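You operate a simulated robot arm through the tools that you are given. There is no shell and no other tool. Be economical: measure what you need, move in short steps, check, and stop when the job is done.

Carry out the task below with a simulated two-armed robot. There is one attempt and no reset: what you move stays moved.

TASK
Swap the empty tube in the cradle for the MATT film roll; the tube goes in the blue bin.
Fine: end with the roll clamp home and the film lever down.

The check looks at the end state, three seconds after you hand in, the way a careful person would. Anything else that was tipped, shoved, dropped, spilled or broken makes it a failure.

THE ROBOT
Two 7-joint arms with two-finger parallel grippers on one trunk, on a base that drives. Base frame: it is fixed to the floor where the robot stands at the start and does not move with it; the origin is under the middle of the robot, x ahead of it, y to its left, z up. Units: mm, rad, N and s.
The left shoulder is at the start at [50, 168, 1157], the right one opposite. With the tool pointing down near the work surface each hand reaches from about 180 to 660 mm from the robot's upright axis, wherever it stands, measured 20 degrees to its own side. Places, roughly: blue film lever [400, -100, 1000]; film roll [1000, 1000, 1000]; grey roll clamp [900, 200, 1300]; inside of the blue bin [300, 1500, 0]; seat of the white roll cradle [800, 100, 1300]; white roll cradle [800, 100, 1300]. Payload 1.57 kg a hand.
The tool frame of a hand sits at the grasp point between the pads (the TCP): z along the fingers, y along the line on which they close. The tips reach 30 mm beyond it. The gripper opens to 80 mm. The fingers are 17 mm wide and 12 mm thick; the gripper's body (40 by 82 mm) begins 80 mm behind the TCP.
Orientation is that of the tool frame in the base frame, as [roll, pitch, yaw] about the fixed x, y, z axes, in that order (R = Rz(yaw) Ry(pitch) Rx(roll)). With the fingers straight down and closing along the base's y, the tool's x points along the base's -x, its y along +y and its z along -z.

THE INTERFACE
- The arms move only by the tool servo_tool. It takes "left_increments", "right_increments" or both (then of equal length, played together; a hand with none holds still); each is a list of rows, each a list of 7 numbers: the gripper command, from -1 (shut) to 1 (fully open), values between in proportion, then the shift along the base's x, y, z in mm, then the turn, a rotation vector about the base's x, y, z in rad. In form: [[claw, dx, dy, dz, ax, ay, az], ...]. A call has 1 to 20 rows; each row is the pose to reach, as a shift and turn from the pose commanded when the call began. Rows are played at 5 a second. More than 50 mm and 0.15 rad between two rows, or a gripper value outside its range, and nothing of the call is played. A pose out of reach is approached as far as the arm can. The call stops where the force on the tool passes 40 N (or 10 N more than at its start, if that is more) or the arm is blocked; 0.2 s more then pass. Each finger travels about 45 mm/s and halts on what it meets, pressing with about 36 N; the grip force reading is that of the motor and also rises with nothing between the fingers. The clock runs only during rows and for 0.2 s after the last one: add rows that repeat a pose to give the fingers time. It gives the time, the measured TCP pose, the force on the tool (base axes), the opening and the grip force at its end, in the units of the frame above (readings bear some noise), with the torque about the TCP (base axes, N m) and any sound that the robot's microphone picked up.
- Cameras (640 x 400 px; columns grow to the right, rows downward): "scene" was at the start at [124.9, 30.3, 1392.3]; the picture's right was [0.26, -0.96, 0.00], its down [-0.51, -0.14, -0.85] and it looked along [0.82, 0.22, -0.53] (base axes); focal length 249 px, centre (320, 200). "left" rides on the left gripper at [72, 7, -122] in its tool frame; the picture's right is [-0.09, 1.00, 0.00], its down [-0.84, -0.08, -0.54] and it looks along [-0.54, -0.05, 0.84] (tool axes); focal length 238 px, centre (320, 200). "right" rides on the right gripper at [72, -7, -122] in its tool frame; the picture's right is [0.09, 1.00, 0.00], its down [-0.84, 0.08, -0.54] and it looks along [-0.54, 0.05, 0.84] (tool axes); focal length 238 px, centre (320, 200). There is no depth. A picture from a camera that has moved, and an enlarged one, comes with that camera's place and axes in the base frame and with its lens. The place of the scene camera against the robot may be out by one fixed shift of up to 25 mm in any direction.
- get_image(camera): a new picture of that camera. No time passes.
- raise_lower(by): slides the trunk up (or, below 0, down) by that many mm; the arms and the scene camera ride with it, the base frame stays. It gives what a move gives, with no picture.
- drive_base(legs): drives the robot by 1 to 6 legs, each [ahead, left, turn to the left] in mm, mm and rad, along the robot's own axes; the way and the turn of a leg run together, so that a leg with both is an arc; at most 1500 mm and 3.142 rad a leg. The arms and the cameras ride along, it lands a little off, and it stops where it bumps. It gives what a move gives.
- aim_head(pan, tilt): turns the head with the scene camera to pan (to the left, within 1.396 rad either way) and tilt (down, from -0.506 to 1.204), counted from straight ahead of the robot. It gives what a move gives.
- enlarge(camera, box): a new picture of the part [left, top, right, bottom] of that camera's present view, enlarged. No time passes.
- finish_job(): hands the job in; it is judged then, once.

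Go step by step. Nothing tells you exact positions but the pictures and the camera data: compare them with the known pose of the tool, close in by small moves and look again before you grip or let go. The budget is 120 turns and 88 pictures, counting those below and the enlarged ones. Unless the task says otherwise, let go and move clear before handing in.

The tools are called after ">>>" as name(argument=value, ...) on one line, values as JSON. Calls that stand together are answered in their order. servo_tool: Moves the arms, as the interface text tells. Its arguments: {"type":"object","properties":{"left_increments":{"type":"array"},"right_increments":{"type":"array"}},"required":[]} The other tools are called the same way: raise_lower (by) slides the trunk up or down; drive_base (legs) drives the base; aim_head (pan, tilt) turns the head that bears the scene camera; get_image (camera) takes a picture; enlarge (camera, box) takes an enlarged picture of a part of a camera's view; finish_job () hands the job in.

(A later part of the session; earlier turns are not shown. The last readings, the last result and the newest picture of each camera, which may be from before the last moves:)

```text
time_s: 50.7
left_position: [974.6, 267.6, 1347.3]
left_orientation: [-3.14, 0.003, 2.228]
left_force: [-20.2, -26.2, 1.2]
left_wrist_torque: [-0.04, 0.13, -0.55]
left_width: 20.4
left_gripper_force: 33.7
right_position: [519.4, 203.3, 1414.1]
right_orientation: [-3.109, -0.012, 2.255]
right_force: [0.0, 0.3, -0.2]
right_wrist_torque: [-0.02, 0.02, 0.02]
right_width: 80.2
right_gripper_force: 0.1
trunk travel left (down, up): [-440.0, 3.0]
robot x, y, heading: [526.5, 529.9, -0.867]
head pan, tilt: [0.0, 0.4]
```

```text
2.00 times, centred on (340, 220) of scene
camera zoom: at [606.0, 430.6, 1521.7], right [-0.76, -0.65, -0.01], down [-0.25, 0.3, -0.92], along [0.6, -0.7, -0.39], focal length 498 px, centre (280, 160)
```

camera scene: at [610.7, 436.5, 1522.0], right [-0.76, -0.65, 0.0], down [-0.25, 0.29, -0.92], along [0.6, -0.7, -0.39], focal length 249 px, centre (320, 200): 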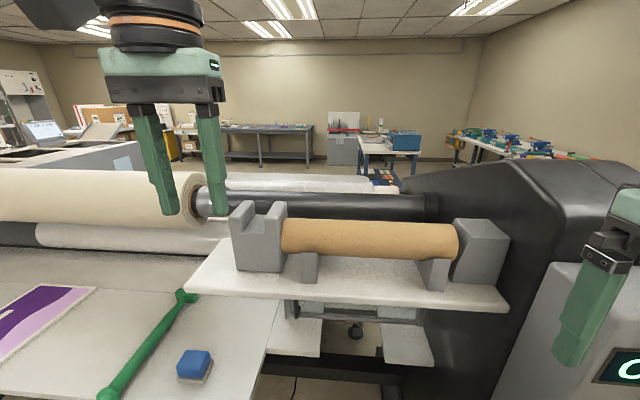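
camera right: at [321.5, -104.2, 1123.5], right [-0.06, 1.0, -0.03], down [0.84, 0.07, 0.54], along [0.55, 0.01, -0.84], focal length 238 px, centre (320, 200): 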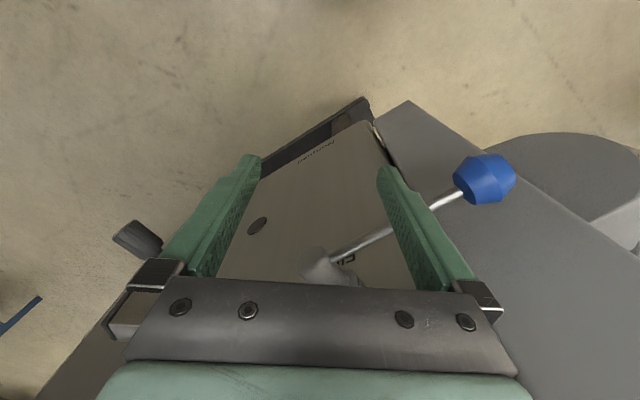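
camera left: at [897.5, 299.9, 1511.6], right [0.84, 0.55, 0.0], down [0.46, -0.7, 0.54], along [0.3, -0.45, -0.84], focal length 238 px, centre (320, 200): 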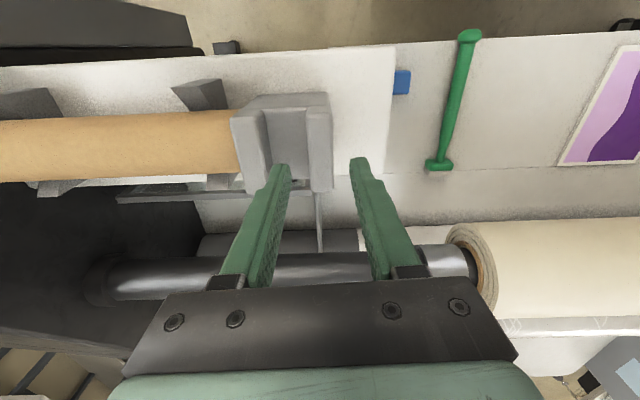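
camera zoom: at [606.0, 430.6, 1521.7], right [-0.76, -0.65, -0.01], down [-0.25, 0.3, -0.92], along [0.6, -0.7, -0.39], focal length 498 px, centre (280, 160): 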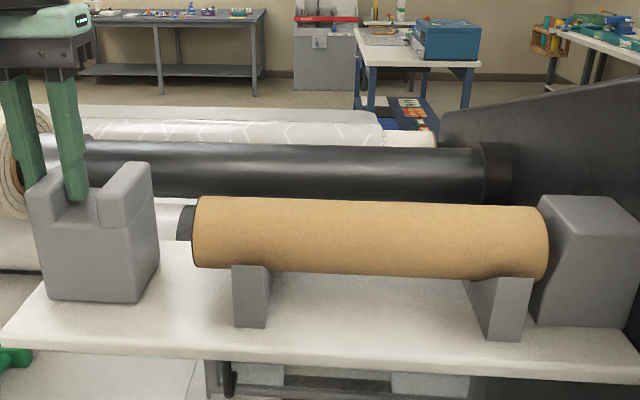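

The clamp reached its stop at about 45 mm (33 N). A dark stub shows at the tube's left end, so I'll ease off and look from the left camera.

>>> servo_tool(left_increments=[[-1, -2, -2, 0, 0, 0, 0], [-0.4, -2, -2, 0, 0, 0, 0], [0, -2, -2, 0, 0, 0, 0], [0, -2, -2, 0, 0, 0, 0]])

>>> servo_tool(left_increments=[[0, 0, 0, 30, 0, 0, 0], [0, 0, 0, 60, 0, 0, 0], [0, -25, 25, 80, 0, 0, 0], [0, -50, 50, 100, 0, 0, 0]])

>>> get_image(camera="left")

```text
time_s: 51.7
left_position: [981.4, 276.7, 1346.7]
left_orientation: [3.141, -0.002, 2.247]
left_force: [-1.1, -0.2, -1.1]
left_wrist_torque: [0.0, -0.03, -0.02]
left_width: 40.7
left_gripper_force: 0.4
right_position: [522.3, 209.6, 1416.3]
right_orientation: [-3.105, -0.012, 2.256]
right_force: [0.0, 0.4, 0.4]
right_wrist_torque: [0.01, 0.0, 0.0]
right_width: 80.1
right_gripper_force: 0.1
trunk travel left (down, up): [-440.0, 3.0]
robot x, y, heading: [525.9, 528.5, -0.861]
head pan, tilt: [0.0, 0.4]
```

```text
time_s: 52.7
left_position: [929.9, 327.0, 1448.5]
left_orientation: [3.14, 0.0, 2.243]
left_force: [0.6, 0.3, 1.3]
left_wrist_torque: [-0.01, 0.0, 0.0]
left_width: 39.8
left_gripper_force: 0.1
right_position: [521.3, 208.8, 1416.7]
right_orientation: [-3.104, -0.01, 2.255]
right_force: [0.8, 0.3, 0.5]
right_wrist_torque: [0.0, 0.01, 0.01]
right_width: 80.2
right_gripper_force: 0.1
trunk travel left (down, up): [-440.0, 3.0]
robot x, y, heading: [525.3, 533.5, -0.867]
head pan, tilt: [0.0, 0.4]
```

```text
53 pictures are left
camera left: at [889.5, 386.7, 1570.6], right [0.84, 0.55, 0.0], down [0.46, -0.7, 0.54], along [0.3, -0.45, -0.84], focal length 238 px, centre (320, 200)
```

left: 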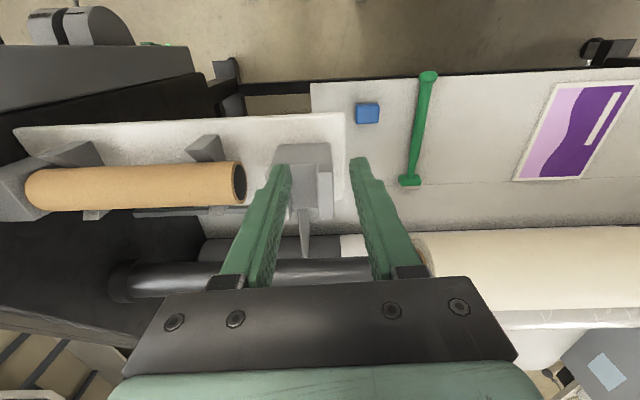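

The tube is now free at its left end, ~54 mm in diameter, with its centre near [770, 130, 1305]. I'll bring the left hand above its middle and turn it 90° so the fingers close across it.

>>> servo_tool(left_increments=[[1, -13, -16, -2, 0, 0, -0.131], [1, -26, -33, -4, 0, 0, -0.262], [1, -40, -49, -6, 0, 0, -0.393], [1, -53, -65, -8, 0, 0, -0.524], [1, -66, -82, -10, 0, 0, -0.655], [1, -80, -98, -12, 0, 0, -0.786], [1, -93, -115, -14, 0, 0, -0.917], [1, -106, -131, -16, 0, 0, -1.048], [1, -120, -148, -20, 0, 0, -1.179], [1, -133, -164, -22, 0, 0, -1.31], [1, -146, -181, -25, 0, 0, -1.441], [1, -160, -197, -28, 0, 0, -1.57]])

>>> get_image(camera="left")

>>> get_image(camera="scene")

```text
time_s: 55.3
left_position: [758.8, 181.0, 1393.8]
left_orientation: [3.141, 0.001, 0.693]
left_force: [-0.4, 0.7, -0.3]
left_wrist_torque: [-0.03, -0.01, 0.01]
left_width: 80.1
left_gripper_force: 0.0
left hand out of reach, approached as far as the arm can: row 6, 7, 8, 9, 10, 11, 12
right_position: [523.1, 210.3, 1416.0]
right_orientation: [-3.104, -0.009, 2.255]
right_force: [-0.2, 1.1, -0.3]
right_wrist_torque: [-0.06, 0.02, 0.0]
right_width: 79.9
right_gripper_force: 0.0
trunk travel left (down, up): [-440.0, 3.0]
robot x, y, heading: [527.1, 531.2, -0.86]
head pan, tilt: [0.0, 0.4]
```

```text
52 pictures are left
camera left: at [818.6, 222.0, 1516.2], right [0.56, -0.83, 0.0], down [-0.69, -0.47, 0.54], along [-0.45, -0.31, -0.84], focal length 238 px, centre (320, 200)
```

left: 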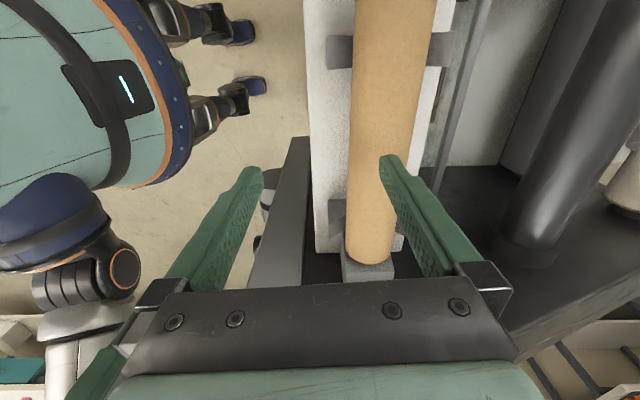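

```text
51 pictures are left
camera scene: at [610.3, 437.9, 1522.1], right [-0.76, -0.65, 0.0], down [-0.25, 0.29, -0.92], along [0.6, -0.7, -0.39], focal length 249 px, centre (320, 200)
```

scene: 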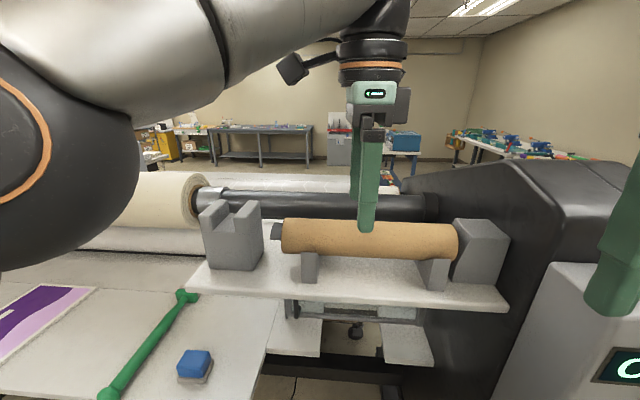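

I need to come a little closer for reach. First a closer look at the dark stub at the tube's left end.

>>> enlarge(camera="scene", box=[230, 190, 330, 270])

```text
5.00 times, centred on (280, 230) of scene
camera zoom: at [610.3, 437.9, 1522.1], right [-0.76, -0.65, 0.0], down [-0.25, 0.29, -0.92], along [0.6, -0.7, -0.39], focal length 1245 px, centre (520, 50)
```

zoom: 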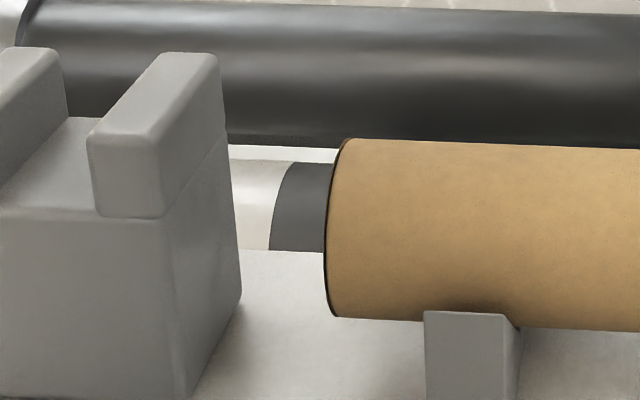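

That's only a background roller, so the tube is free. I'll pull the right hand in and drive 70 mm closer.

>>> servo_tool(right_increments=[[1, -22, 25, 0, 0, 0, 0], [1, -45, 50, 0, 0, 0, 0], [1, -60, 70, 0, 0, 0, 0]])

>>> drive_base(legs=[[70, 0, 0]])

>>> get_image(camera="left")

```text
time_s: 56.1
left_position: [759.5, 179.7, 1393.5]
left_orientation: [-3.14, -0.002, 0.695]
left_force: [-0.7, 0.0, 0.0]
left_wrist_torque: [-0.01, 0.01, -0.02]
left_width: 80.1
left_gripper_force: 0.0
right_position: [476.0, 287.2, 1399.9]
right_orientation: [-3.106, -0.012, 2.253]
right_force: [-0.9, -0.4, 0.5]
right_wrist_torque: [0.01, -0.04, 0.01]
right_width: 79.9
right_gripper_force: 0.1
right hand out of reach, approached as far as the arm can: row 1, 2, 3
trunk travel left (down, up): [-440.0, 3.0]
robot x, y, heading: [527.1, 528.5, -0.86]
head pan, tilt: [0.0, 0.4]
```

```text
time_s: 57.1
left_position: [806.8, 127.1, 1392.5]
left_orientation: [-3.139, -0.002, 0.695]
left_force: [-0.3, -0.5, -0.4]
left_wrist_torque: [0.02, 0.02, -0.01]
left_width: 80.1
left_gripper_force: 0.1
right_position: [522.4, 234.0, 1400.4]
right_orientation: [-3.106, -0.013, 2.254]
right_force: [0.2, -0.5, 0.0]
right_wrist_torque: [-0.01, 0.02, 0.09]
right_width: 79.9
right_gripper_force: 0.1
trunk travel left (down, up): [-440.0, 3.0]
robot x, y, heading: [573.3, 473.4, -0.859]
head pan, tilt: [0.0, 0.4]
```

```text
49 pictures are left
camera left: at [864.9, 167.1, 1515.4], right [0.57, -0.82, 0.0], down [-0.69, -0.48, 0.54], along [-0.45, -0.31, -0.84], focal length 238 px, centre (320, 200)
```

left: 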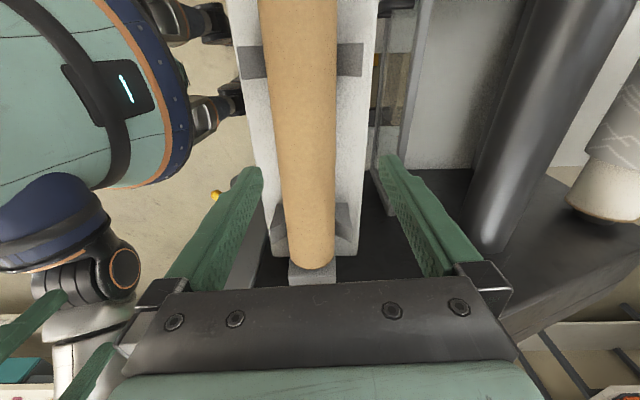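

The tube's line is clear: its middle is near [776, 122] and its direction is about 0.64 rad. I'll centre on it, turn slightly, and lower with the fingers open.

>>> servo_tool(left_increments=[[1, -15, -3, 0, 0, 0, -0.03], [1, -31, -5, -15, 0, 0, -0.05], [1, -31, -5, -45, 0, 0, -0.05], [1, -31, -5, -65, 0, 0, -0.05], [1, -31, -5, -84, 0, 0, -0.05]])

>>> get_image(camera="left")

```text
time_s: 58.3
left_position: [775.2, 122.5, 1309.3]
left_orientation: [3.141, 0.0, 0.646]
left_force: [1.0, -0.6, -0.3]
left_wrist_torque: [-0.01, 0.01, -0.01]
left_width: 80.2
left_gripper_force: 0.1
right_position: [521.8, 234.2, 1399.5]
right_orientation: [-3.107, -0.012, 2.255]
right_force: [-0.1, 0.3, -0.4]
right_wrist_torque: [0.03, 0.0, -0.02]
right_width: 80.1
right_gripper_force: 0.0
trunk travel left (down, up): [-440.0, 3.0]
robot x, y, heading: [571.4, 480.5, -0.86]
head pan, tilt: [0.0, 0.4]
```

```text
48 pictures are left
camera left: at [836.1, 159.7, 1431.6], right [0.53, -0.85, 0.0], down [-0.71, -0.44, 0.54], along [-0.46, -0.28, -0.84], focal length 238 px, centre (320, 200)
```

left: 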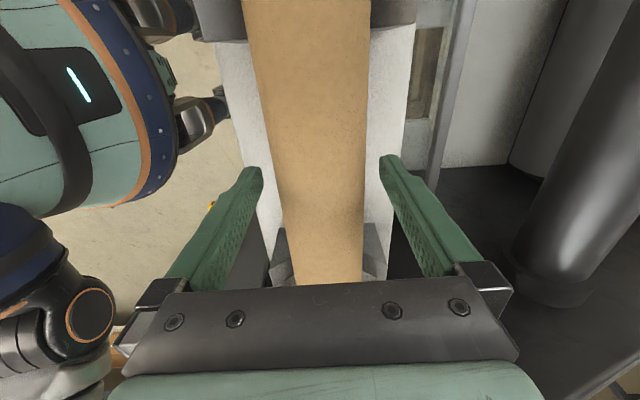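

The tube is centred between the fingers, so I'll close on it and lift a little.

>>> servo_tool(left_increments=[[-1, 0, 0, 0, 0, 0, 0], [-1, 0, 0, 0, 0, 0, 0], [-1, 0, 0, 0, 0, 0, 0], [-1, 0, 0, 0, 0, 0, 0]])

>>> servo_tool(left_increments=[[-1, 0, 0, 5, 0, 0, 0], [-1, 0, 0, 15, 0, 0, 0], [-1, 0, 0, 35, 0, 0, 0]])

>>> get_image(camera="scene")

```text
time_s: 59.3
left_position: [775.9, 120.4, 1309.6]
left_orientation: [3.14, 0.001, 0.643]
left_force: [1.8, -2.3, 2.8]
left_wrist_torque: [-0.08, -0.06, -0.37]
left_width: 56.8
left_gripper_force: 35.4
right_position: [521.9, 233.0, 1400.4]
right_orientation: [-3.105, -0.015, 2.255]
right_force: [-0.6, -0.2, 0.0]
right_wrist_torque: [0.0, 0.02, 0.01]
right_width: 79.8
right_gripper_force: 0.2
trunk travel left (down, up): [-440.0, 3.0]
robot x, y, heading: [570.9, 476.4, -0.863]
head pan, tilt: [0.0, 0.4]
```

```text
time_s: 60.1
left_position: [773.7, 122.1, 1345.2]
left_orientation: [3.141, -0.002, 0.644]
left_force: [-0.3, -0.2, 0.0]
left_wrist_torque: [0.02, 0.0, -0.03]
left_width: 56.7
left_gripper_force: 35.3
right_position: [521.2, 234.4, 1400.6]
right_orientation: [-3.104, -0.01, 2.256]
right_force: [0.0, -0.4, 0.3]
right_wrist_torque: [0.02, -0.04, -0.01]
right_width: 80.3
right_gripper_force: 0.1
trunk travel left (down, up): [-440.0, 3.0]
robot x, y, heading: [571.8, 478.7, -0.859]
head pan, tilt: [0.0, 0.4]
```

```text
47 pictures are left
camera scene: at [655.5, 383.9, 1522.0], right [-0.76, -0.65, 0.0], down [-0.25, 0.29, -0.92], along [0.6, -0.7, -0.39], focal length 249 px, centre (320, 200)
```

scene: 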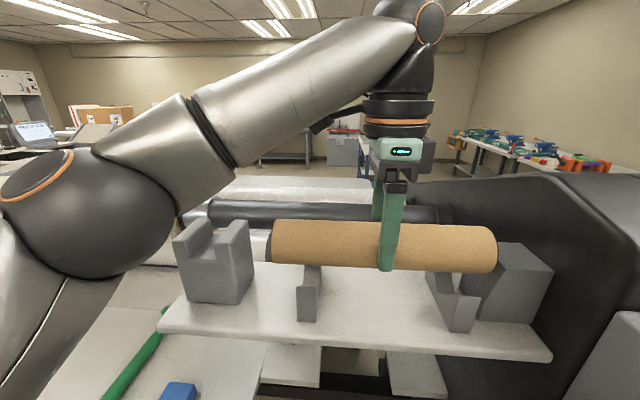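

The tube is free at 57 mm wide and centred in the grip. I'll lift it clear and back away from the machine, then turn towards the bin.

>>> servo_tool(left_increments=[[-1, 0, 0, 20, 0, 0, 0], [-1, 0, 0, 40, 0, 0, 0], [-1, -10, 12, 48, 0, 0, 0]])

>>> drive_base(legs=[[-380, 0, 0], [0, 0, 1.1], [0, 0, 1.0]])

>>> aim_head(pan=0.0, tilt=0.6)

>>> get_image(camera="scene")

```text
time_s: 60.9
left_position: [764.0, 136.6, 1393.0]
left_orientation: [3.14, 0.0, 0.643]
left_force: [-0.3, -0.5, -0.6]
left_wrist_torque: [-0.02, 0.0, -0.02]
left_width: 56.5
left_gripper_force: 36.2
right_position: [521.2, 235.3, 1400.4]
right_orientation: [-3.105, -0.011, 2.255]
right_force: [0.1, 0.7, 0.2]
right_wrist_torque: [-0.08, -0.02, -0.02]
right_width: 80.1
right_gripper_force: 0.1
trunk travel left (down, up): [-440.0, 3.0]
robot x, y, heading: [572.3, 479.5, -0.86]
head pan, tilt: [0.0, 0.4]
```

```text
time_s: 68.5
left_position: [527.2, 1102.9, 1391.8]
left_orientation: [-3.142, 0.002, 2.722]
left_force: [0.0, 0.0, -0.9]
left_wrist_torque: [0.0, 0.01, -0.03]
left_width: 56.4
left_gripper_force: 35.9
right_position: [560.2, 842.5, 1400.1]
right_orientation: [-3.104, -0.012, -1.948]
right_force: [0.7, -0.1, -0.3]
right_wrist_torque: [0.0, -0.03, 0.0]
right_width: 80.3
right_gripper_force: 0.0
trunk travel left (down, up): [-440.0, 3.0]
robot x, y, heading: [322.2, 768.8, 1.215]
head pan, tilt: [0.0, 0.4]
```

```text
time_s: 69.3
left_position: [526.4, 1101.6, 1392.8]
left_orientation: [-3.141, -0.001, 2.724]
left_force: [-0.4, 0.1, -1.0]
left_wrist_torque: [0.0, 0.0, 0.02]
left_width: 56.3
left_gripper_force: 35.9
right_position: [559.7, 842.3, 1400.7]
right_orientation: [-3.105, -0.013, -1.949]
right_force: [-0.1, -0.5, -0.2]
right_wrist_torque: [0.0, 0.01, -0.01]
right_width: 80.3
right_gripper_force: 0.0
trunk travel left (down, up): [-440.0, 3.0]
robot x, y, heading: [323.5, 767.3, 1.218]
head pan, tilt: [0.0, 0.6]
```

```text
46 pictures are left
camera scene: at [365.0, 894.3, 1503.8], right [0.94, -0.34, 0.0], down [-0.19, -0.53, -0.83], along [0.28, 0.77, -0.56], focal length 249 px, centre (320, 200)
```

scene: 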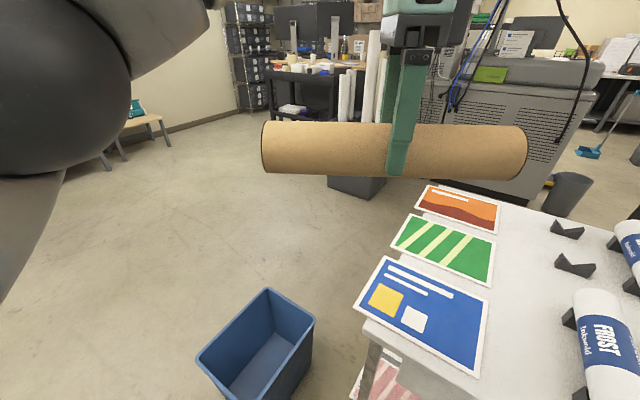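

The bin is a rectangle centred near [295, 1520], long side at about 0.64 rad, and one roll reads "FROST". I'll drive so the bin is ~520 mm ahead, and lower the trunk part-way.

>>> drive_base(legs=[[173, 205, 0]])

>>> raise_lower(by=-300)

>>> servo_tool(left_increments=[[-1, -10, 17, -10, 0, 0, 0.13], [-1, -20, 34, -20, 0, 0, 0.26], [-1, -30, 51, -30, 0, 0, 0.39], [-1, -40, 68, -40, 0, 0, 0.52], [-1, -50, 85, -50, 0, 0, 0.65], [-1, -60, 102, -60, 0, 0, 0.78], [-1, -72, 119, -70, 0, 0, 0.91], [-1, -85, 136, -80, 0, 0, 1.05]])

>>> aim_head(pan=0.15, tilt=1.0)

>>> get_image(camera="scene")

```text
time_s: 71.1
left_position: [411.3, 1297.6, 1393.6]
left_orientation: [-3.138, -0.002, 2.72]
left_force: [-0.7, 0.2, -0.6]
left_wrist_torque: [0.01, 0.02, -0.06]
left_width: 56.1
left_gripper_force: 36.2
right_position: [442.9, 1036.2, 1400.3]
right_orientation: [-3.105, -0.013, -1.954]
right_force: [-0.6, 0.5, -1.1]
right_wrist_torque: [0.0, -0.04, -0.03]
right_width: 80.1
right_gripper_force: 0.1
trunk travel left (down, up): [-440.0, 3.0]
robot x, y, heading: [205.8, 961.7, 1.215]
head pan, tilt: [0.0, 0.6]
stopped in leg 1: the robot was blocked; the commanded pose is now the measured one
```

```text
time_s: 74.1
left_position: [411.3, 1298.1, 1092.9]
left_orientation: [-3.139, -0.001, 2.721]
left_force: [0.0, 0.9, 0.0]
left_wrist_torque: [0.03, 0.0, -0.01]
left_width: 56.5
left_gripper_force: 35.7
right_position: [443.3, 1038.4, 1100.0]
right_orientation: [-3.103, -0.013, -1.955]
right_force: [0.1, 0.7, 0.5]
right_wrist_torque: [0.01, 0.03, 0.01]
right_width: 80.2
right_gripper_force: 0.0
trunk travel left (down, up): [-140.0, 303.0]
robot x, y, heading: [203.5, 962.6, 1.214]
head pan, tilt: [0.0, 0.6]
```

```text
time_s: 75.9
left_position: [325.8, 1435.7, 1011.2]
left_orientation: [-3.14, 0.0, -2.51]
left_force: [0.4, 0.0, -0.8]
left_wrist_torque: [0.01, -0.02, 0.0]
left_width: 56.3
left_gripper_force: 35.9
right_position: [442.9, 1037.6, 1100.8]
right_orientation: [-3.103, -0.012, -1.954]
right_force: [0.1, -0.5, -0.1]
right_wrist_torque: [-0.01, 0.01, -0.02]
right_width: 80.1
right_gripper_force: 0.0
trunk travel left (down, up): [-140.0, 303.0]
robot x, y, heading: [205.0, 963.3, 1.218]
head pan, tilt: [0.0, 0.6]
```

```text
time_s: 76.8
left_position: [325.0, 1436.0, 1012.3]
left_orientation: [-3.141, 0.001, -2.512]
left_force: [1.1, -0.5, -1.2]
left_wrist_torque: [0.03, 0.0, -0.02]
left_width: 56.6
left_gripper_force: 36.1
right_position: [443.1, 1038.1, 1100.0]
right_orientation: [-3.105, -0.013, -1.954]
right_force: [1.4, 0.6, -0.3]
right_wrist_torque: [0.0, -0.02, -0.01]
right_width: 80.2
right_gripper_force: 0.0
trunk travel left (down, up): [-140.0, 303.0]
robot x, y, heading: [205.7, 962.5, 1.215]
head pan, tilt: [0.15, 1.0]
```

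```text
45 pictures are left
camera scene: at [232.4, 1076.0, 1171.7], right [0.98, -0.21, 0.0], down [-0.17, -0.82, -0.54], along [0.11, 0.53, -0.84], focal length 249 px, centre (320, 200)
```

scene: 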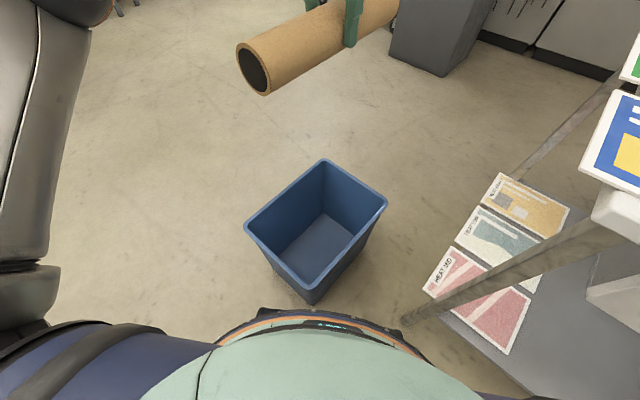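

Either the base or something beside it touched lightly (blocked ~50 mm short); the bin and table appear where they were. The bin's centre is about [320, 1530]; I'll move the tube over it and lower.

>>> servo_tool(left_increments=[[-1, -3, 30, -10, 0, 0, 0], [-1, -5, 60, -40, 0, 0, 0], [-1, -5, 88, -75, 0, 0, 0], [-1, -5, 88, -120, 0, 0, 0], [-1, -5, 88, -165, 0, 0, 0], [-1, -5, 88, -210, 0, 0, 0]])

>>> raise_lower(by=-135)

>>> get_image(camera="scene")

```text
time_s: 78.2
left_position: [320.8, 1523.4, 803.3]
left_orientation: [-3.141, 0.002, -2.512]
left_force: [-0.3, 0.2, -1.4]
left_wrist_torque: [0.03, -0.03, 0.0]
left_width: 56.5
left_gripper_force: 36.1
right_position: [442.9, 1038.7, 1099.8]
right_orientation: [-3.103, -0.011, -1.956]
right_force: [-0.3, -0.1, 0.1]
right_wrist_torque: [0.05, 0.01, 0.03]
right_width: 80.1
right_gripper_force: 0.0
trunk travel left (down, up): [-140.0, 303.0]
robot x, y, heading: [205.3, 965.8, 1.212]
head pan, tilt: [0.15, 1.0]
```

```text
time_s: 79.8
left_position: [320.7, 1523.6, 667.9]
left_orientation: [-3.14, -0.001, -2.512]
left_force: [0.4, -0.8, -1.0]
left_wrist_torque: [0.03, 0.0, 0.01]
left_width: 56.9
left_gripper_force: 36.2
right_position: [441.6, 1036.8, 965.0]
right_orientation: [-3.104, -0.014, -1.953]
right_force: [-0.6, 0.3, -0.3]
right_wrist_torque: [-0.03, -0.01, 0.02]
right_width: 80.0
right_gripper_force: 0.1
trunk travel left (down, up): [-5.0, 438.0]
robot x, y, heading: [204.2, 963.2, 1.212]
head pan, tilt: [0.15, 1.0]
```

```text
44 pictures are left
camera scene: at [232.4, 1076.0, 1036.7], right [0.98, -0.21, 0.0], down [-0.17, -0.82, -0.54], along [0.11, 0.53, -0.84], focal length 249 px, centre (320, 200)
```

scene: 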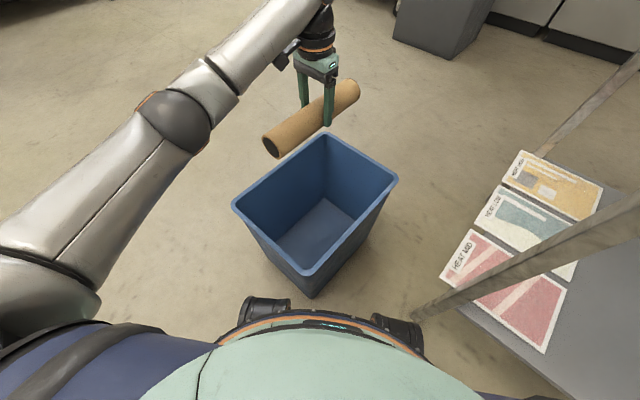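

By comparing the two heights, the rim is at about z = 385 and the bin's centre at [320, 1512]. I'll lower the tube into the bin.

>>> servo_tool(left_increments=[[-1, 0, -5, -45, 0, 0, 0], [-1, 0, -10, -90, 0, 0, 0], [-1, 0, -11, -135, 0, 0, 0], [-1, 0, -11, -180, 0, 0, 0], [-1, 0, -11, -225, 0, 0, 0], [-1, 0, -11, -270, 0, 0, 0], [-1, 0, -11, -315, 0, 0, 0], [-1, 0, -11, -360, 0, 0, 0]])

>>> get_image(camera="scene")

```text
time_s: 81.6
left_position: [305.1, 1485.0, 325.0]
left_orientation: [-3.139, 0.0, -2.515]
left_force: [0.1, -0.1, -0.7]
left_wrist_torque: [-0.03, -0.01, -0.01]
left_width: 56.3
left_gripper_force: 35.6
left hand out of reach, approached as far as the arm can: row 7, 8
right_position: [443.1, 1037.0, 965.9]
right_orientation: [-3.104, -0.012, -1.954]
right_force: [0.2, -0.5, -0.2]
right_wrist_torque: [-0.01, -0.01, 0.0]
right_width: 80.1
right_gripper_force: 0.1
trunk travel left (down, up): [-5.0, 438.0]
robot x, y, heading: [208.4, 962.9, 1.21]
head pan, tilt: [0.15, 1.0]
```

```text
43 pictures are left
camera scene: at [232.3, 1076.1, 1036.7], right [0.98, -0.21, 0.0], down [-0.17, -0.82, -0.54], along [0.11, 0.53, -0.84], focal length 249 px, centre (320, 200)
```

scene: 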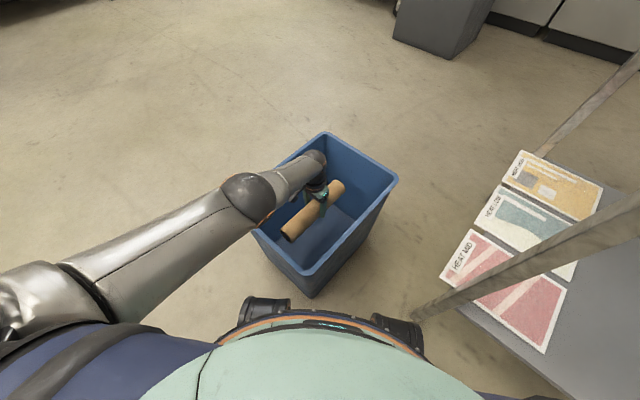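

The tube is inside the bin below the rim. I'll open and rise straight out.

>>> servo_tool(left_increments=[[0, 0, 0, 0, 0, 0, 0], [1, 0, 0, 0, 0, 0, 0], [1, 0, 0, 0, 0, 0, 0], [1, 0, 0, 0, 0, 0, 0], [1, 0, 0, 45, 0, 0, 0], [1, 2, 5, 90, 0, 0, 0], [1, 4, 10, 135, 0, 0, 0], [1, 6, 15, 180, 0, 0, 0], [1, 8, 20, 225, 0, 0, 0], [1, 8, 20, 270, 0, 0, 0], [1, 8, 20, 315, 0, 0, 0], [1, 8, 10, 360, 0, 0, 0], [1, 0, -30, 390, 0, 0, 0], [1, -5, -65, 420, 0, 0, 0], [1, -10, -100, 450, 0, 0, 0]])

>>> get_image(camera="scene")

```text
refused: row 13 steps farther than a row can; nothing moved
```

```text
42 pictures are left
camera scene: at [232.3, 1076.1, 1036.7], right [0.98, -0.21, 0.0], down [-0.17, -0.82, -0.54], along [0.11, 0.53, -0.84], focal length 249 px, centre (320, 200)
```

scene: 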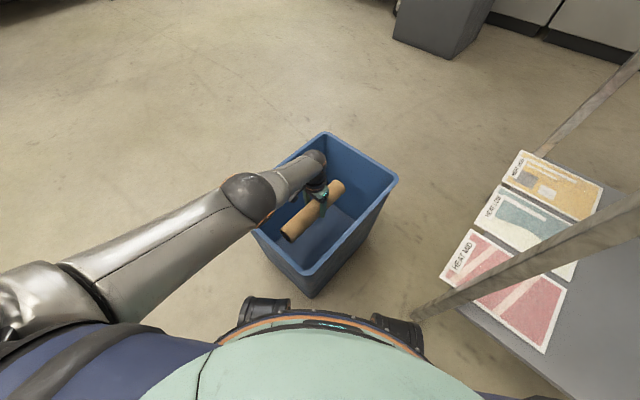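

One row was too long; I'll repeat it with shorter steps.

>>> servo_tool(left_increments=[[0, 0, 0, 0, 0, 0, 0], [1, 0, 0, 0, 0, 0, 0], [1, 0, 0, 0, 0, 0, 0], [1, 0, 0, 0, 0, 0, 0], [1, 0, 0, 45, 0, 0, 0], [1, 2, 5, 90, 0, 0, 0], [1, 4, 10, 135, 0, 0, 0], [1, 6, 15, 180, 0, 0, 0], [1, 8, 20, 225, 0, 0, 0], [1, 8, 20, 270, 0, 0, 0], [1, 8, 20, 315, 0, 0, 0], [1, 8, 10, 360, 0, 0, 0], [1, 0, -20, 385, 0, 0, 0], [1, -5, -50, 410, 0, 0, 0], [1, -10, -80, 440, 0, 0, 0]])

>>> raise_lower(by=400)

>>> get_image(camera="scene")

```text
time_s: 84.8
left_position: [381.6, 1503.3, 784.8]
left_orientation: [-3.139, 0.0, -2.514]
left_force: [-0.1, -0.4, -0.5]
left_wrist_torque: [0.0, 0.02, -0.03]
left_width: 80.2
left_gripper_force: 0.1
left hand out of reach, approached as far as the arm can: row 5, 6, 7, 8, 9, 10, 11, 12, 13, 14, 15
right_position: [443.2, 1038.0, 964.1]
right_orientation: [-3.102, -0.011, -1.955]
right_force: [-0.1, 0.1, -0.7]
right_wrist_torque: [-0.03, 0.03, -0.01]
right_width: 80.1
right_gripper_force: 0.0
trunk travel left (down, up): [-5.0, 438.0]
robot x, y, heading: [205.4, 963.6, 1.217]
head pan, tilt: [0.15, 1.0]
```

```text
time_s: 88.6
left_position: [380.3, 1504.1, 1186.1]
left_orientation: [-3.139, -0.002, -2.514]
left_force: [0.3, 0.0, -0.3]
left_wrist_torque: [0.02, 0.03, 0.01]
left_width: 80.0
left_gripper_force: 0.0
right_position: [443.0, 1038.1, 1364.9]
right_orientation: [-3.103, -0.012, -1.954]
right_force: [0.9, 0.3, -0.2]
right_wrist_torque: [0.03, -0.01, 0.01]
right_width: 80.0
right_gripper_force: 0.1
trunk travel left (down, up): [-405.0, 38.0]
robot x, y, heading: [202.5, 963.5, 1.219]
head pan, tilt: [0.15, 1.0]
```

```text
41 pictures are left
camera scene: at [232.4, 1076.0, 1436.7], right [0.98, -0.21, 0.0], down [-0.17, -0.82, -0.54], along [0.11, 0.53, -0.84], focal length 249 px, centre (320, 200)
```

scene: 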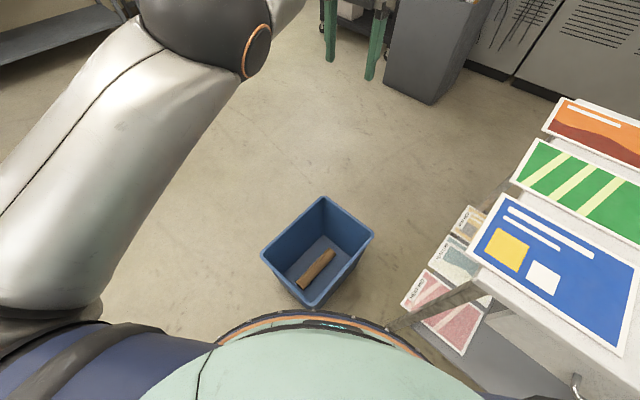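

The tube lies in the bin. Next I'll retract the left hand, back away, and look at the table squarely to find the MATT roll.

>>> servo_tool(left_increments=[[1, -10, -40, 10, 0, 0, 0], [1, -20, -80, 20, 0, 0, 0], [1, -30, -120, 30, 0, 0, 0], [1, -40, -160, 50, 0, 0, 0], [1, -40, -190, 80, 0, 0, 0]])

>>> drive_base(legs=[[-280, 0, 0], [0, 0, -0.58], [200, 0, 0]])

>>> aim_head(pan=0.0, tilt=0.45)

>>> get_image(camera="scene")

```text
time_s: 90.0
left_position: [387.8, 1428.0, 1319.6]
left_orientation: [-2.983, 0.101, -2.335]
left_force: [0.8, -0.6, 0.4]
left_wrist_torque: [0.03, 0.08, 0.04]
left_width: 80.0
left_gripper_force: 0.1
left hand out of reach, approached as far as the arm can: row 1, 2, 3, 4, 5
right_position: [445.6, 1037.0, 1363.9]
right_orientation: [-3.106, -0.013, -1.955]
right_force: [1.0, 0.0, 0.1]
right_wrist_torque: [0.04, 0.07, 0.0]
right_width: 80.0
right_gripper_force: 0.1
trunk travel left (down, up): [-405.0, 38.0]
robot x, y, heading: [211.3, 961.8, 1.209]
head pan, tilt: [0.15, 1.0]
stopped in row 5 (left hand): the arm was blocked; the commanded pose is now the measured one
```

```text
time_s: 94.8
left_position: [669.2, 1106.0, 1318.7]
left_orientation: [-2.98, 0.101, -2.912]
left_force: [-0.2, -0.2, -1.2]
left_wrist_torque: [-0.02, 0.02, 0.01]
left_width: 79.9
left_gripper_force: 0.0
right_position: [503.3, 745.9, 1364.7]
right_orientation: [-3.105, -0.012, -2.534]
right_force: [-0.6, -0.5, 0.5]
right_wrist_torque: [-0.03, 0.04, 0.0]
right_width: 80.3
right_gripper_force: 0.1
trunk travel left (down, up): [-405.0, 38.0]
robot x, y, heading: [262.2, 815.3, 0.636]
head pan, tilt: [0.15, 1.0]
```

```text
time_s: 95.8
left_position: [667.3, 1104.9, 1319.8]
left_orientation: [-2.98, 0.101, -2.911]
left_force: [-0.6, -0.5, -0.1]
left_wrist_torque: [0.0, 0.0, -0.01]
left_width: 80.2
left_gripper_force: 0.2
right_position: [502.8, 746.3, 1363.9]
right_orientation: [-3.102, -0.012, -2.534]
right_force: [-0.5, 0.1, -0.3]
right_wrist_torque: [-0.04, 0.0, 0.04]
right_width: 80.2
right_gripper_force: 0.0
trunk travel left (down, up): [-405.0, 38.0]
robot x, y, heading: [262.9, 814.3, 0.629]
head pan, tilt: [0.0, 0.45]
```

```text
40 pictures are left
camera scene: at [368.6, 898.4, 1482.2], right [0.59, -0.81, 0.0], down [-0.35, -0.26, -0.9], along [0.72, 0.53, -0.44], focal length 249 px, centre (320, 200)
```

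scene: 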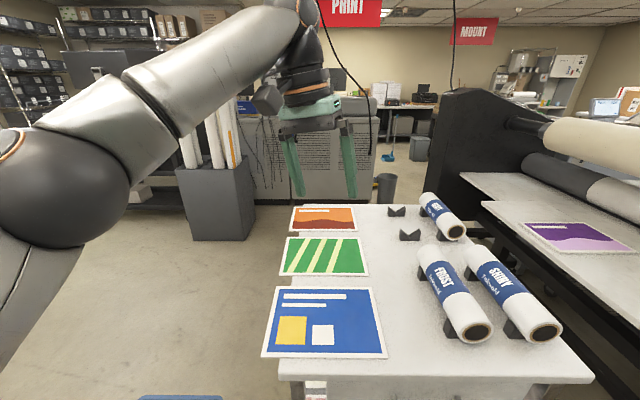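

I see the FROST and SHINY rolls in front, and a third roll at the back right. I'll read its label and the stands.

>>> enlarge(camera="scene", box=[370, 180, 570, 350])

```text
2.35 times, centred on (470, 265) of scene
camera zoom: at [368.6, 898.4, 1482.2], right [0.59, -0.81, 0.0], down [-0.35, -0.26, -0.9], along [0.72, 0.53, -0.44], focal length 586 px, centre (-33, 47)
```

zoom: 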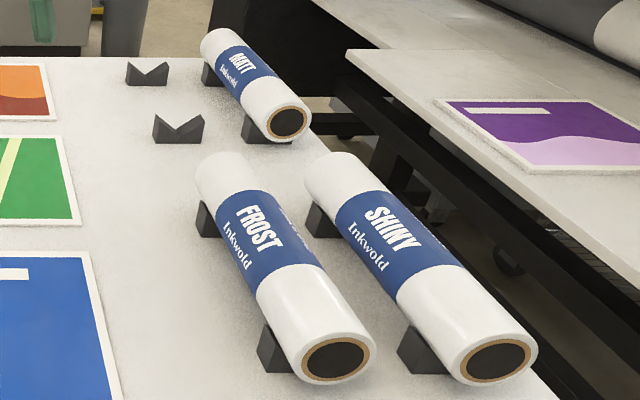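

The back roll reads MATT, with its centre near [1310, 1017, 1005]: about 170 mm from the table's far edge and too deep to reach from the front. The floor behind the table is open, so I'll tidy the left arm and drive round the bin's far side to the back.

>>> servo_tool(left_increments=[[1, -38, 4, -10, 0.022, 0.022, 0.066], [1, -76, 8, -25, 0.045, 0.045, 0.133], [1, -114, 12, -45, 0.067, 0.067, 0.2], [1, -152, 16, -60, 0.09, 0.09, 0.266], [1, -190, 20, -75, 0.112, 0.111, 0.333], [1, -227, 24, -89, 0.134, 0.133, 0.4]])

>>> get_image(camera="scene")

```text
time_s: 97.2
left_position: [439.4, 1128.9, 1231.7]
left_orientation: [3.126, 0.035, -2.52]
left_force: [-0.9, 0.1, 0.7]
left_wrist_torque: [0.0, -0.03, 0.0]
left_width: 80.0
left_gripper_force: 0.1
right_position: [502.3, 745.9, 1364.1]
right_orientation: [-3.104, -0.011, -2.531]
right_force: [0.4, -0.3, -0.1]
right_wrist_torque: [0.02, 0.01, 0.02]
right_width: 79.9
right_gripper_force: 0.0
trunk travel left (down, up): [-405.0, 38.0]
robot x, y, heading: [261.8, 814.1, 0.633]
head pan, tilt: [0.0, 0.45]
```

```text
38 pictures are left
camera scene: at [367.7, 898.5, 1482.3], right [0.59, -0.81, 0.0], down [-0.35, -0.26, -0.9], along [0.73, 0.53, -0.43], focal length 249 px, centre (320, 200)
```

scene: 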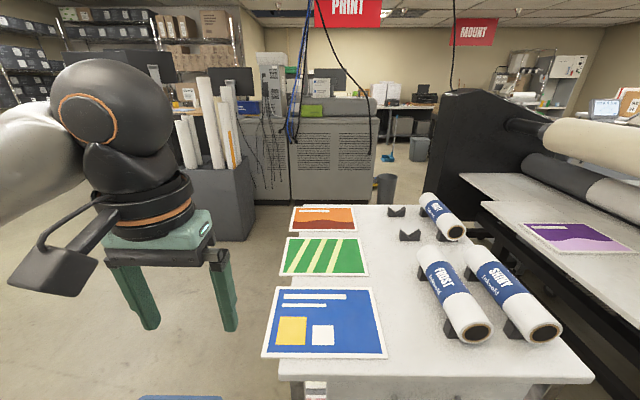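

The way round the bin and behind the table is open, so I'll drive it in stages while keeping about 400 mm from everything.

>>> drive_base(legs=[[-434, 611, 0], [710, 967, 0], [1088, -799, 0]])

>>> aim_head(pan=-0.9, tilt=0.4)

>>> get_image(camera="scene")

```text
time_s: 113.3
left_position: [1088.4, 2569.2, 1230.7]
left_orientation: [3.127, 0.037, -2.555]
left_force: [0.5, 0.6, 0.6]
left_wrist_torque: [0.0, -0.01, 0.01]
left_width: 79.9
left_gripper_force: 0.2
right_position: [1137.7, 2186.4, 1364.8]
right_orientation: [-3.103, -0.012, -2.565]
right_force: [0.9, -0.1, -0.5]
right_wrist_torque: [0.0, 0.0, -0.01]
right_width: 79.9
right_gripper_force: 0.0
trunk travel left (down, up): [-405.0, 38.0]
robot x, y, heading: [899.0, 2259.1, 0.605]
head pan, tilt: [0.0, 0.45]
```

```text
time_s: 114.5
left_position: [1088.8, 2569.6, 1230.3]
left_orientation: [3.127, 0.037, -2.556]
left_force: [-0.8, 0.6, -0.6]
left_wrist_torque: [-0.02, -0.02, 0.01]
left_width: 80.2
left_gripper_force: 0.1
right_position: [1137.9, 2185.4, 1364.6]
right_orientation: [-3.102, -0.013, -2.564]
right_force: [-0.5, -0.6, -0.1]
right_wrist_torque: [0.01, -0.01, 0.0]
right_width: 79.9
right_gripper_force: 0.0
trunk travel left (down, up): [-405.0, 38.0]
robot x, y, heading: [899.2, 2264.1, 0.604]
head pan, tilt: [-0.901, 0.4]
```

```text
37 pictures are left
camera scene: at [1020.5, 2263.1, 1486.9], right [-0.29, -0.96, 0.0], down [-0.37, 0.11, -0.92], along [0.88, -0.27, -0.39], focal length 249 px, centre (320, 200)
```

scene: 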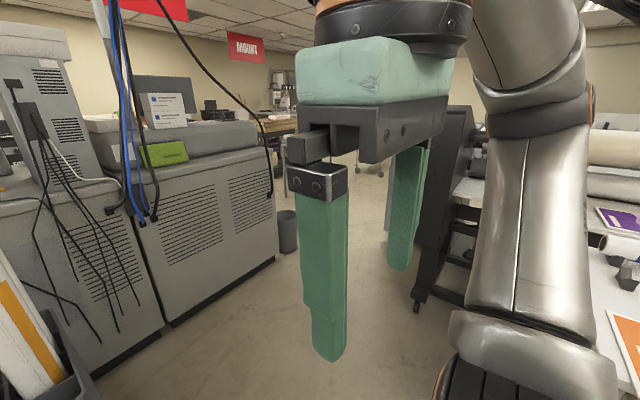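

The floor here is clear. I'll continue to behind the table and turn to face the MATT roll.

>>> drive_base(legs=[[350, -938, 0], [0, 0, 1.6], [0, 0, 1.56]])

>>> aim_head(pan=0.1, tilt=0.7)

>>> get_image(camera="scene")

```text
time_s: 127.5
left_position: [1549.8, 1372.8, 1232.0]
left_orientation: [3.127, 0.036, 0.618]
left_force: [0.8, 0.3, 0.6]
left_wrist_torque: [-0.02, 0.02, -0.05]
left_width: 80.2
left_gripper_force: 0.1
right_position: [1487.8, 1754.1, 1364.6]
right_orientation: [-3.102, -0.013, 0.608]
right_force: [0.3, 0.0, 0.7]
right_wrist_torque: [0.0, -0.03, 0.02]
right_width: 80.0
right_gripper_force: 0.0
trunk travel left (down, up): [-405.0, 38.0]
robot x, y, heading: [1729.4, 1686.3, -2.512]
head pan, tilt: [-0.901, 0.4]
```

```text
time_s: 128.8
left_position: [1549.0, 1372.0, 1230.7]
left_orientation: [3.124, 0.036, 0.621]
left_force: [-0.5, 0.0, 0.0]
left_wrist_torque: [-0.01, -0.03, 0.0]
left_width: 79.9
left_gripper_force: 0.1
right_position: [1487.8, 1753.5, 1363.7]
right_orientation: [-3.103, -0.011, 0.611]
right_force: [-0.2, 0.0, -0.9]
right_wrist_torque: [0.02, 0.01, 0.01]
right_width: 79.9
right_gripper_force: 0.1
trunk travel left (down, up): [-405.0, 38.0]
robot x, y, heading: [1725.4, 1686.2, -2.509]
head pan, tilt: [0.099, 0.7]
```

```text
36 pictures are left
camera scene: at [1630.7, 1612.8, 1460.1], right [-0.67, 0.74, 0.0], down [0.48, 0.43, -0.77], along [-0.57, -0.51, -0.64], focal length 249 px, centre (320, 200)
```

scene: 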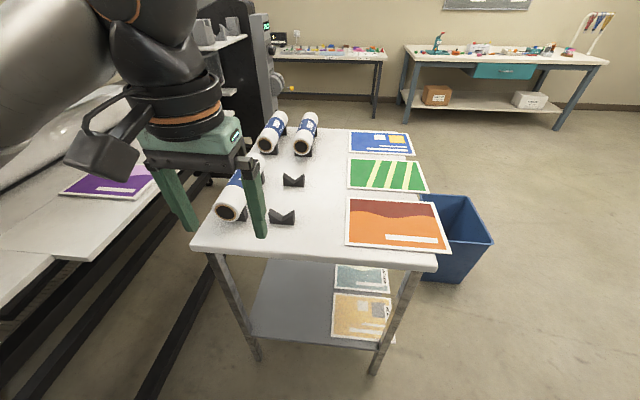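

I'm behind the table; the MATT roll's near end is at about [1428, 1106] and its centre at [1321, 1030]. I'll move in to reach it, lower the trunk, and bring the left hand above it.

>>> drive_base(legs=[[134, 187, 0]])

>>> raise_lower(by=-60)

>>> servo_tool(left_increments=[[1, -40, -10, 0, 0, 0, 0], [1, -75, -30, 0, 0, 0, 0], [1, -110, -50, 0, 0, 0, 0], [1, -145, -68, 0, 0, 0, 0]])

>>> get_image(camera="left")

```text
time_s: 130.5
left_position: [1549.1, 1146.8, 1232.1]
left_orientation: [3.129, 0.038, 0.617]
left_force: [0.4, -0.1, -0.6]
left_wrist_torque: [0.0, 0.03, 0.01]
left_width: 80.0
left_gripper_force: 0.0
right_position: [1488.2, 1527.7, 1364.1]
right_orientation: [-3.103, -0.012, 0.609]
right_force: [-0.3, -0.3, -0.2]
right_wrist_torque: [0.04, 0.01, -0.01]
right_width: 80.3
right_gripper_force: 0.0
trunk travel left (down, up): [-405.0, 38.0]
robot x, y, heading: [1726.7, 1461.6, -2.507]
head pan, tilt: [0.099, 0.7]
```

```text
time_s: 131.5
left_position: [1549.5, 1147.1, 1171.9]
left_orientation: [3.126, 0.036, 0.618]
left_force: [0.0, 0.8, -0.4]
left_wrist_torque: [-0.01, -0.01, 0.04]
left_width: 79.9
left_gripper_force: 0.0
right_position: [1487.7, 1527.4, 1304.7]
right_orientation: [-3.103, -0.014, 0.608]
right_force: [0.5, 0.1, 0.6]
right_wrist_torque: [0.06, 0.01, 0.02]
right_width: 80.1
right_gripper_force: 0.1
trunk travel left (down, up): [-345.0, 98.0]
robot x, y, heading: [1728.6, 1462.6, -2.504]
head pan, tilt: [0.099, 0.7]
```

```text
time_s: 132.5
left_position: [1401.4, 1079.2, 1171.6]
left_orientation: [3.126, 0.037, 0.617]
left_force: [-1.1, -0.1, 0.4]
left_wrist_torque: [0.03, -0.05, 0.01]
left_width: 80.2
left_gripper_force: 0.0
right_position: [1488.0, 1527.7, 1304.0]
right_orientation: [-3.106, -0.014, 0.607]
right_force: [0.4, 0.3, -1.0]
right_wrist_torque: [0.03, 0.0, 0.0]
right_width: 80.0
right_gripper_force: 0.1
trunk travel left (down, up): [-345.0, 98.0]
robot x, y, heading: [1725.4, 1458.3, -2.505]
head pan, tilt: [0.099, 0.7]
```

```text
35 pictures are left
camera left: at [1467.0, 1118.9, 1290.3], right [0.5, -0.86, 0.02], down [-0.72, -0.4, 0.57], along [-0.49, -0.3, -0.82], focal length 238 px, centre (320, 200)
```

left: 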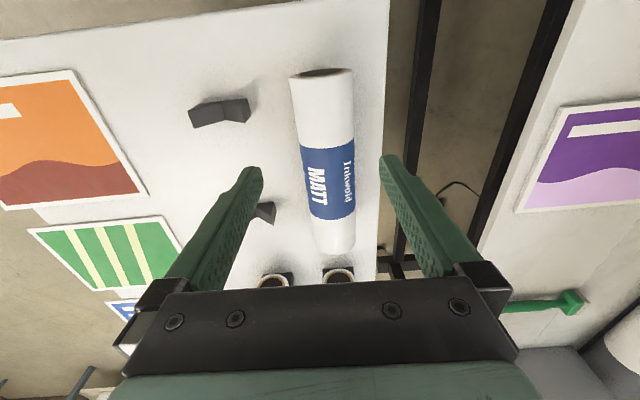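

The label MATT is plain. The roll's axis runs from about [1442, 1097] to [1227, 936], centre [1334, 1017], and it is ~70+ mm thick, so I need to centre well. I'll level the hand and come in above the middle.

>>> servo_tool(left_increments=[[1, -22, -21, -10, 0.011, -0.007, 0.007], [1, -45, -41, -25, 0.022, -0.014, 0.014], [1, -67, -62, -45, 0.034, -0.021, 0.02], [1, -67, -62, -52, 0.034, -0.021, 0.02]])

>>> get_image(camera="left")

>>> enlarge(camera="scene", box=[140, 90, 340, 240])

```text
time_s: 133.5
left_position: [1337.6, 1017.4, 1119.7]
left_orientation: [-3.141, -0.001, 0.637]
left_force: [-0.6, 0.2, -0.8]
left_wrist_torque: [-0.02, 0.0, 0.01]
left_width: 80.1
left_gripper_force: 0.1
right_position: [1487.4, 1527.9, 1305.6]
right_orientation: [-3.104, -0.013, 0.611]
right_force: [0.0, 0.1, 0.2]
right_wrist_torque: [-0.01, 0.0, 0.02]
right_width: 80.0
right_gripper_force: 0.1
trunk travel left (down, up): [-345.0, 98.0]
robot x, y, heading: [1724.6, 1462.9, -2.505]
head pan, tilt: [0.099, 0.7]
```

```text
34 pictures are left
camera left: at [1397.7, 1053.1, 1241.6], right [0.52, -0.85, 0.0], down [-0.72, -0.44, 0.54], along [-0.46, -0.28, -0.84], focal length 238 px, centre (320, 200)
```

left: 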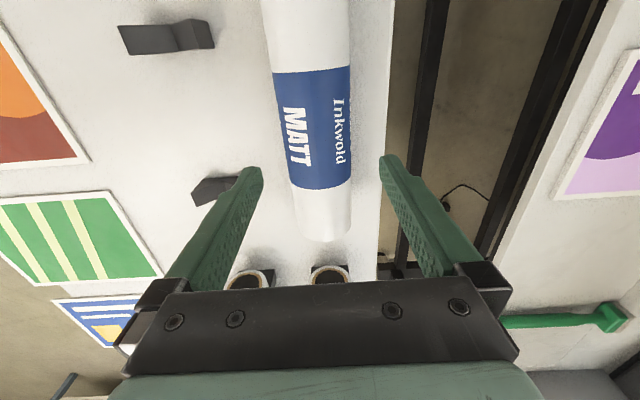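

```text
2.67 times, centred on (240, 165) of scene
camera zoom: at [1630.3, 1386.7, 1400.1], right [-0.67, 0.74, 0.0], down [0.48, 0.43, -0.77], along [-0.57, -0.51, -0.64], focal length 664 px, centre (533, 293)
```

zoom: 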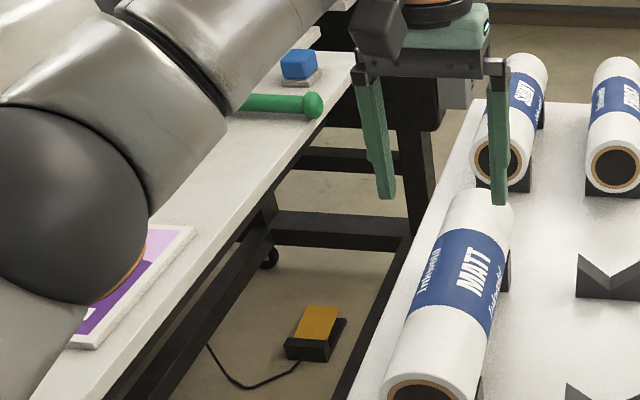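

The roll lies slightly to the left between the fingers; I'll measure it precisely with an enlarged view.

>>> enlarge(camera="left", box=[220, 60, 420, 185])

```text
3.20 times, centred on (320, 122) of left
camera zoom: at [1397.7, 1053.1, 1241.6], right [0.52, -0.85, 0.0], down [-0.72, -0.44, 0.54], along [-0.46, -0.28, -0.84], focal length 763 px, centre (320, 448)
```

zoom: 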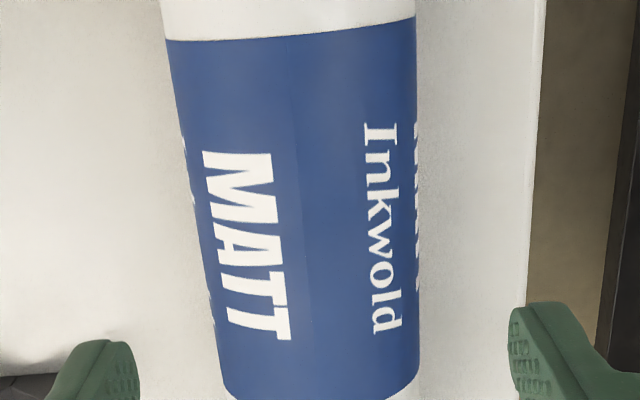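

Measured width is about 67 mm, offset only ~3 mm. I'll correct that, lower around the roll, and close.

>>> servo_tool(left_increments=[[1, -2, 2, -10, 0, 0, 0], [1, -2, 2, -50, 0, 0, 0], [1, -2, 2, -80, 0, 0, 0], [1, -2, 2, -100, 0, 0, 0], [1, -2, 2, -111, 0, 0, 0]])

>>> enlarge(camera="scene", box=[140, 130, 340, 280])

```text
time_s: 134.7
left_position: [1334.8, 1020.0, 1009.1]
left_orientation: [-3.142, -0.001, 0.64]
left_force: [0.4, 0.4, -0.9]
left_wrist_torque: [0.01, 0.01, 0.0]
left_width: 80.1
left_gripper_force: 0.1
right_position: [1486.8, 1528.0, 1305.0]
right_orientation: [-3.103, -0.013, 0.61]
right_force: [-0.1, 0.1, 0.5]
right_wrist_torque: [-0.03, 0.03, 0.04]
right_width: 80.0
right_gripper_force: 0.1
trunk travel left (down, up): [-345.0, 98.0]
robot x, y, heading: [1726.2, 1459.5, -2.508]
head pan, tilt: [0.099, 0.7]
```

```text
2.67 times, centred on (240, 205) of scene
camera zoom: at [1629.9, 1386.8, 1400.1], right [-0.67, 0.74, 0.0], down [0.48, 0.43, -0.76], along [-0.57, -0.51, -0.64], focal length 664 px, centre (533, 187)
```

zoom: 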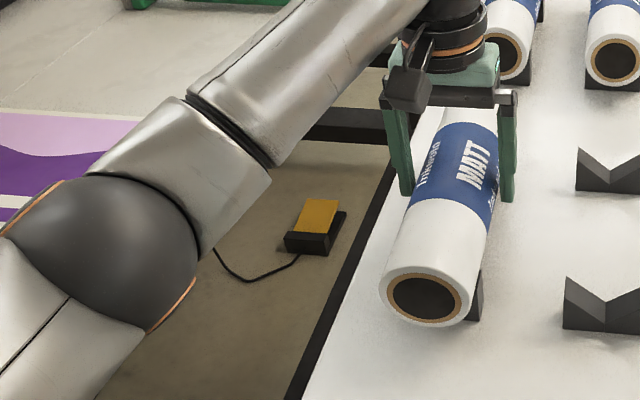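

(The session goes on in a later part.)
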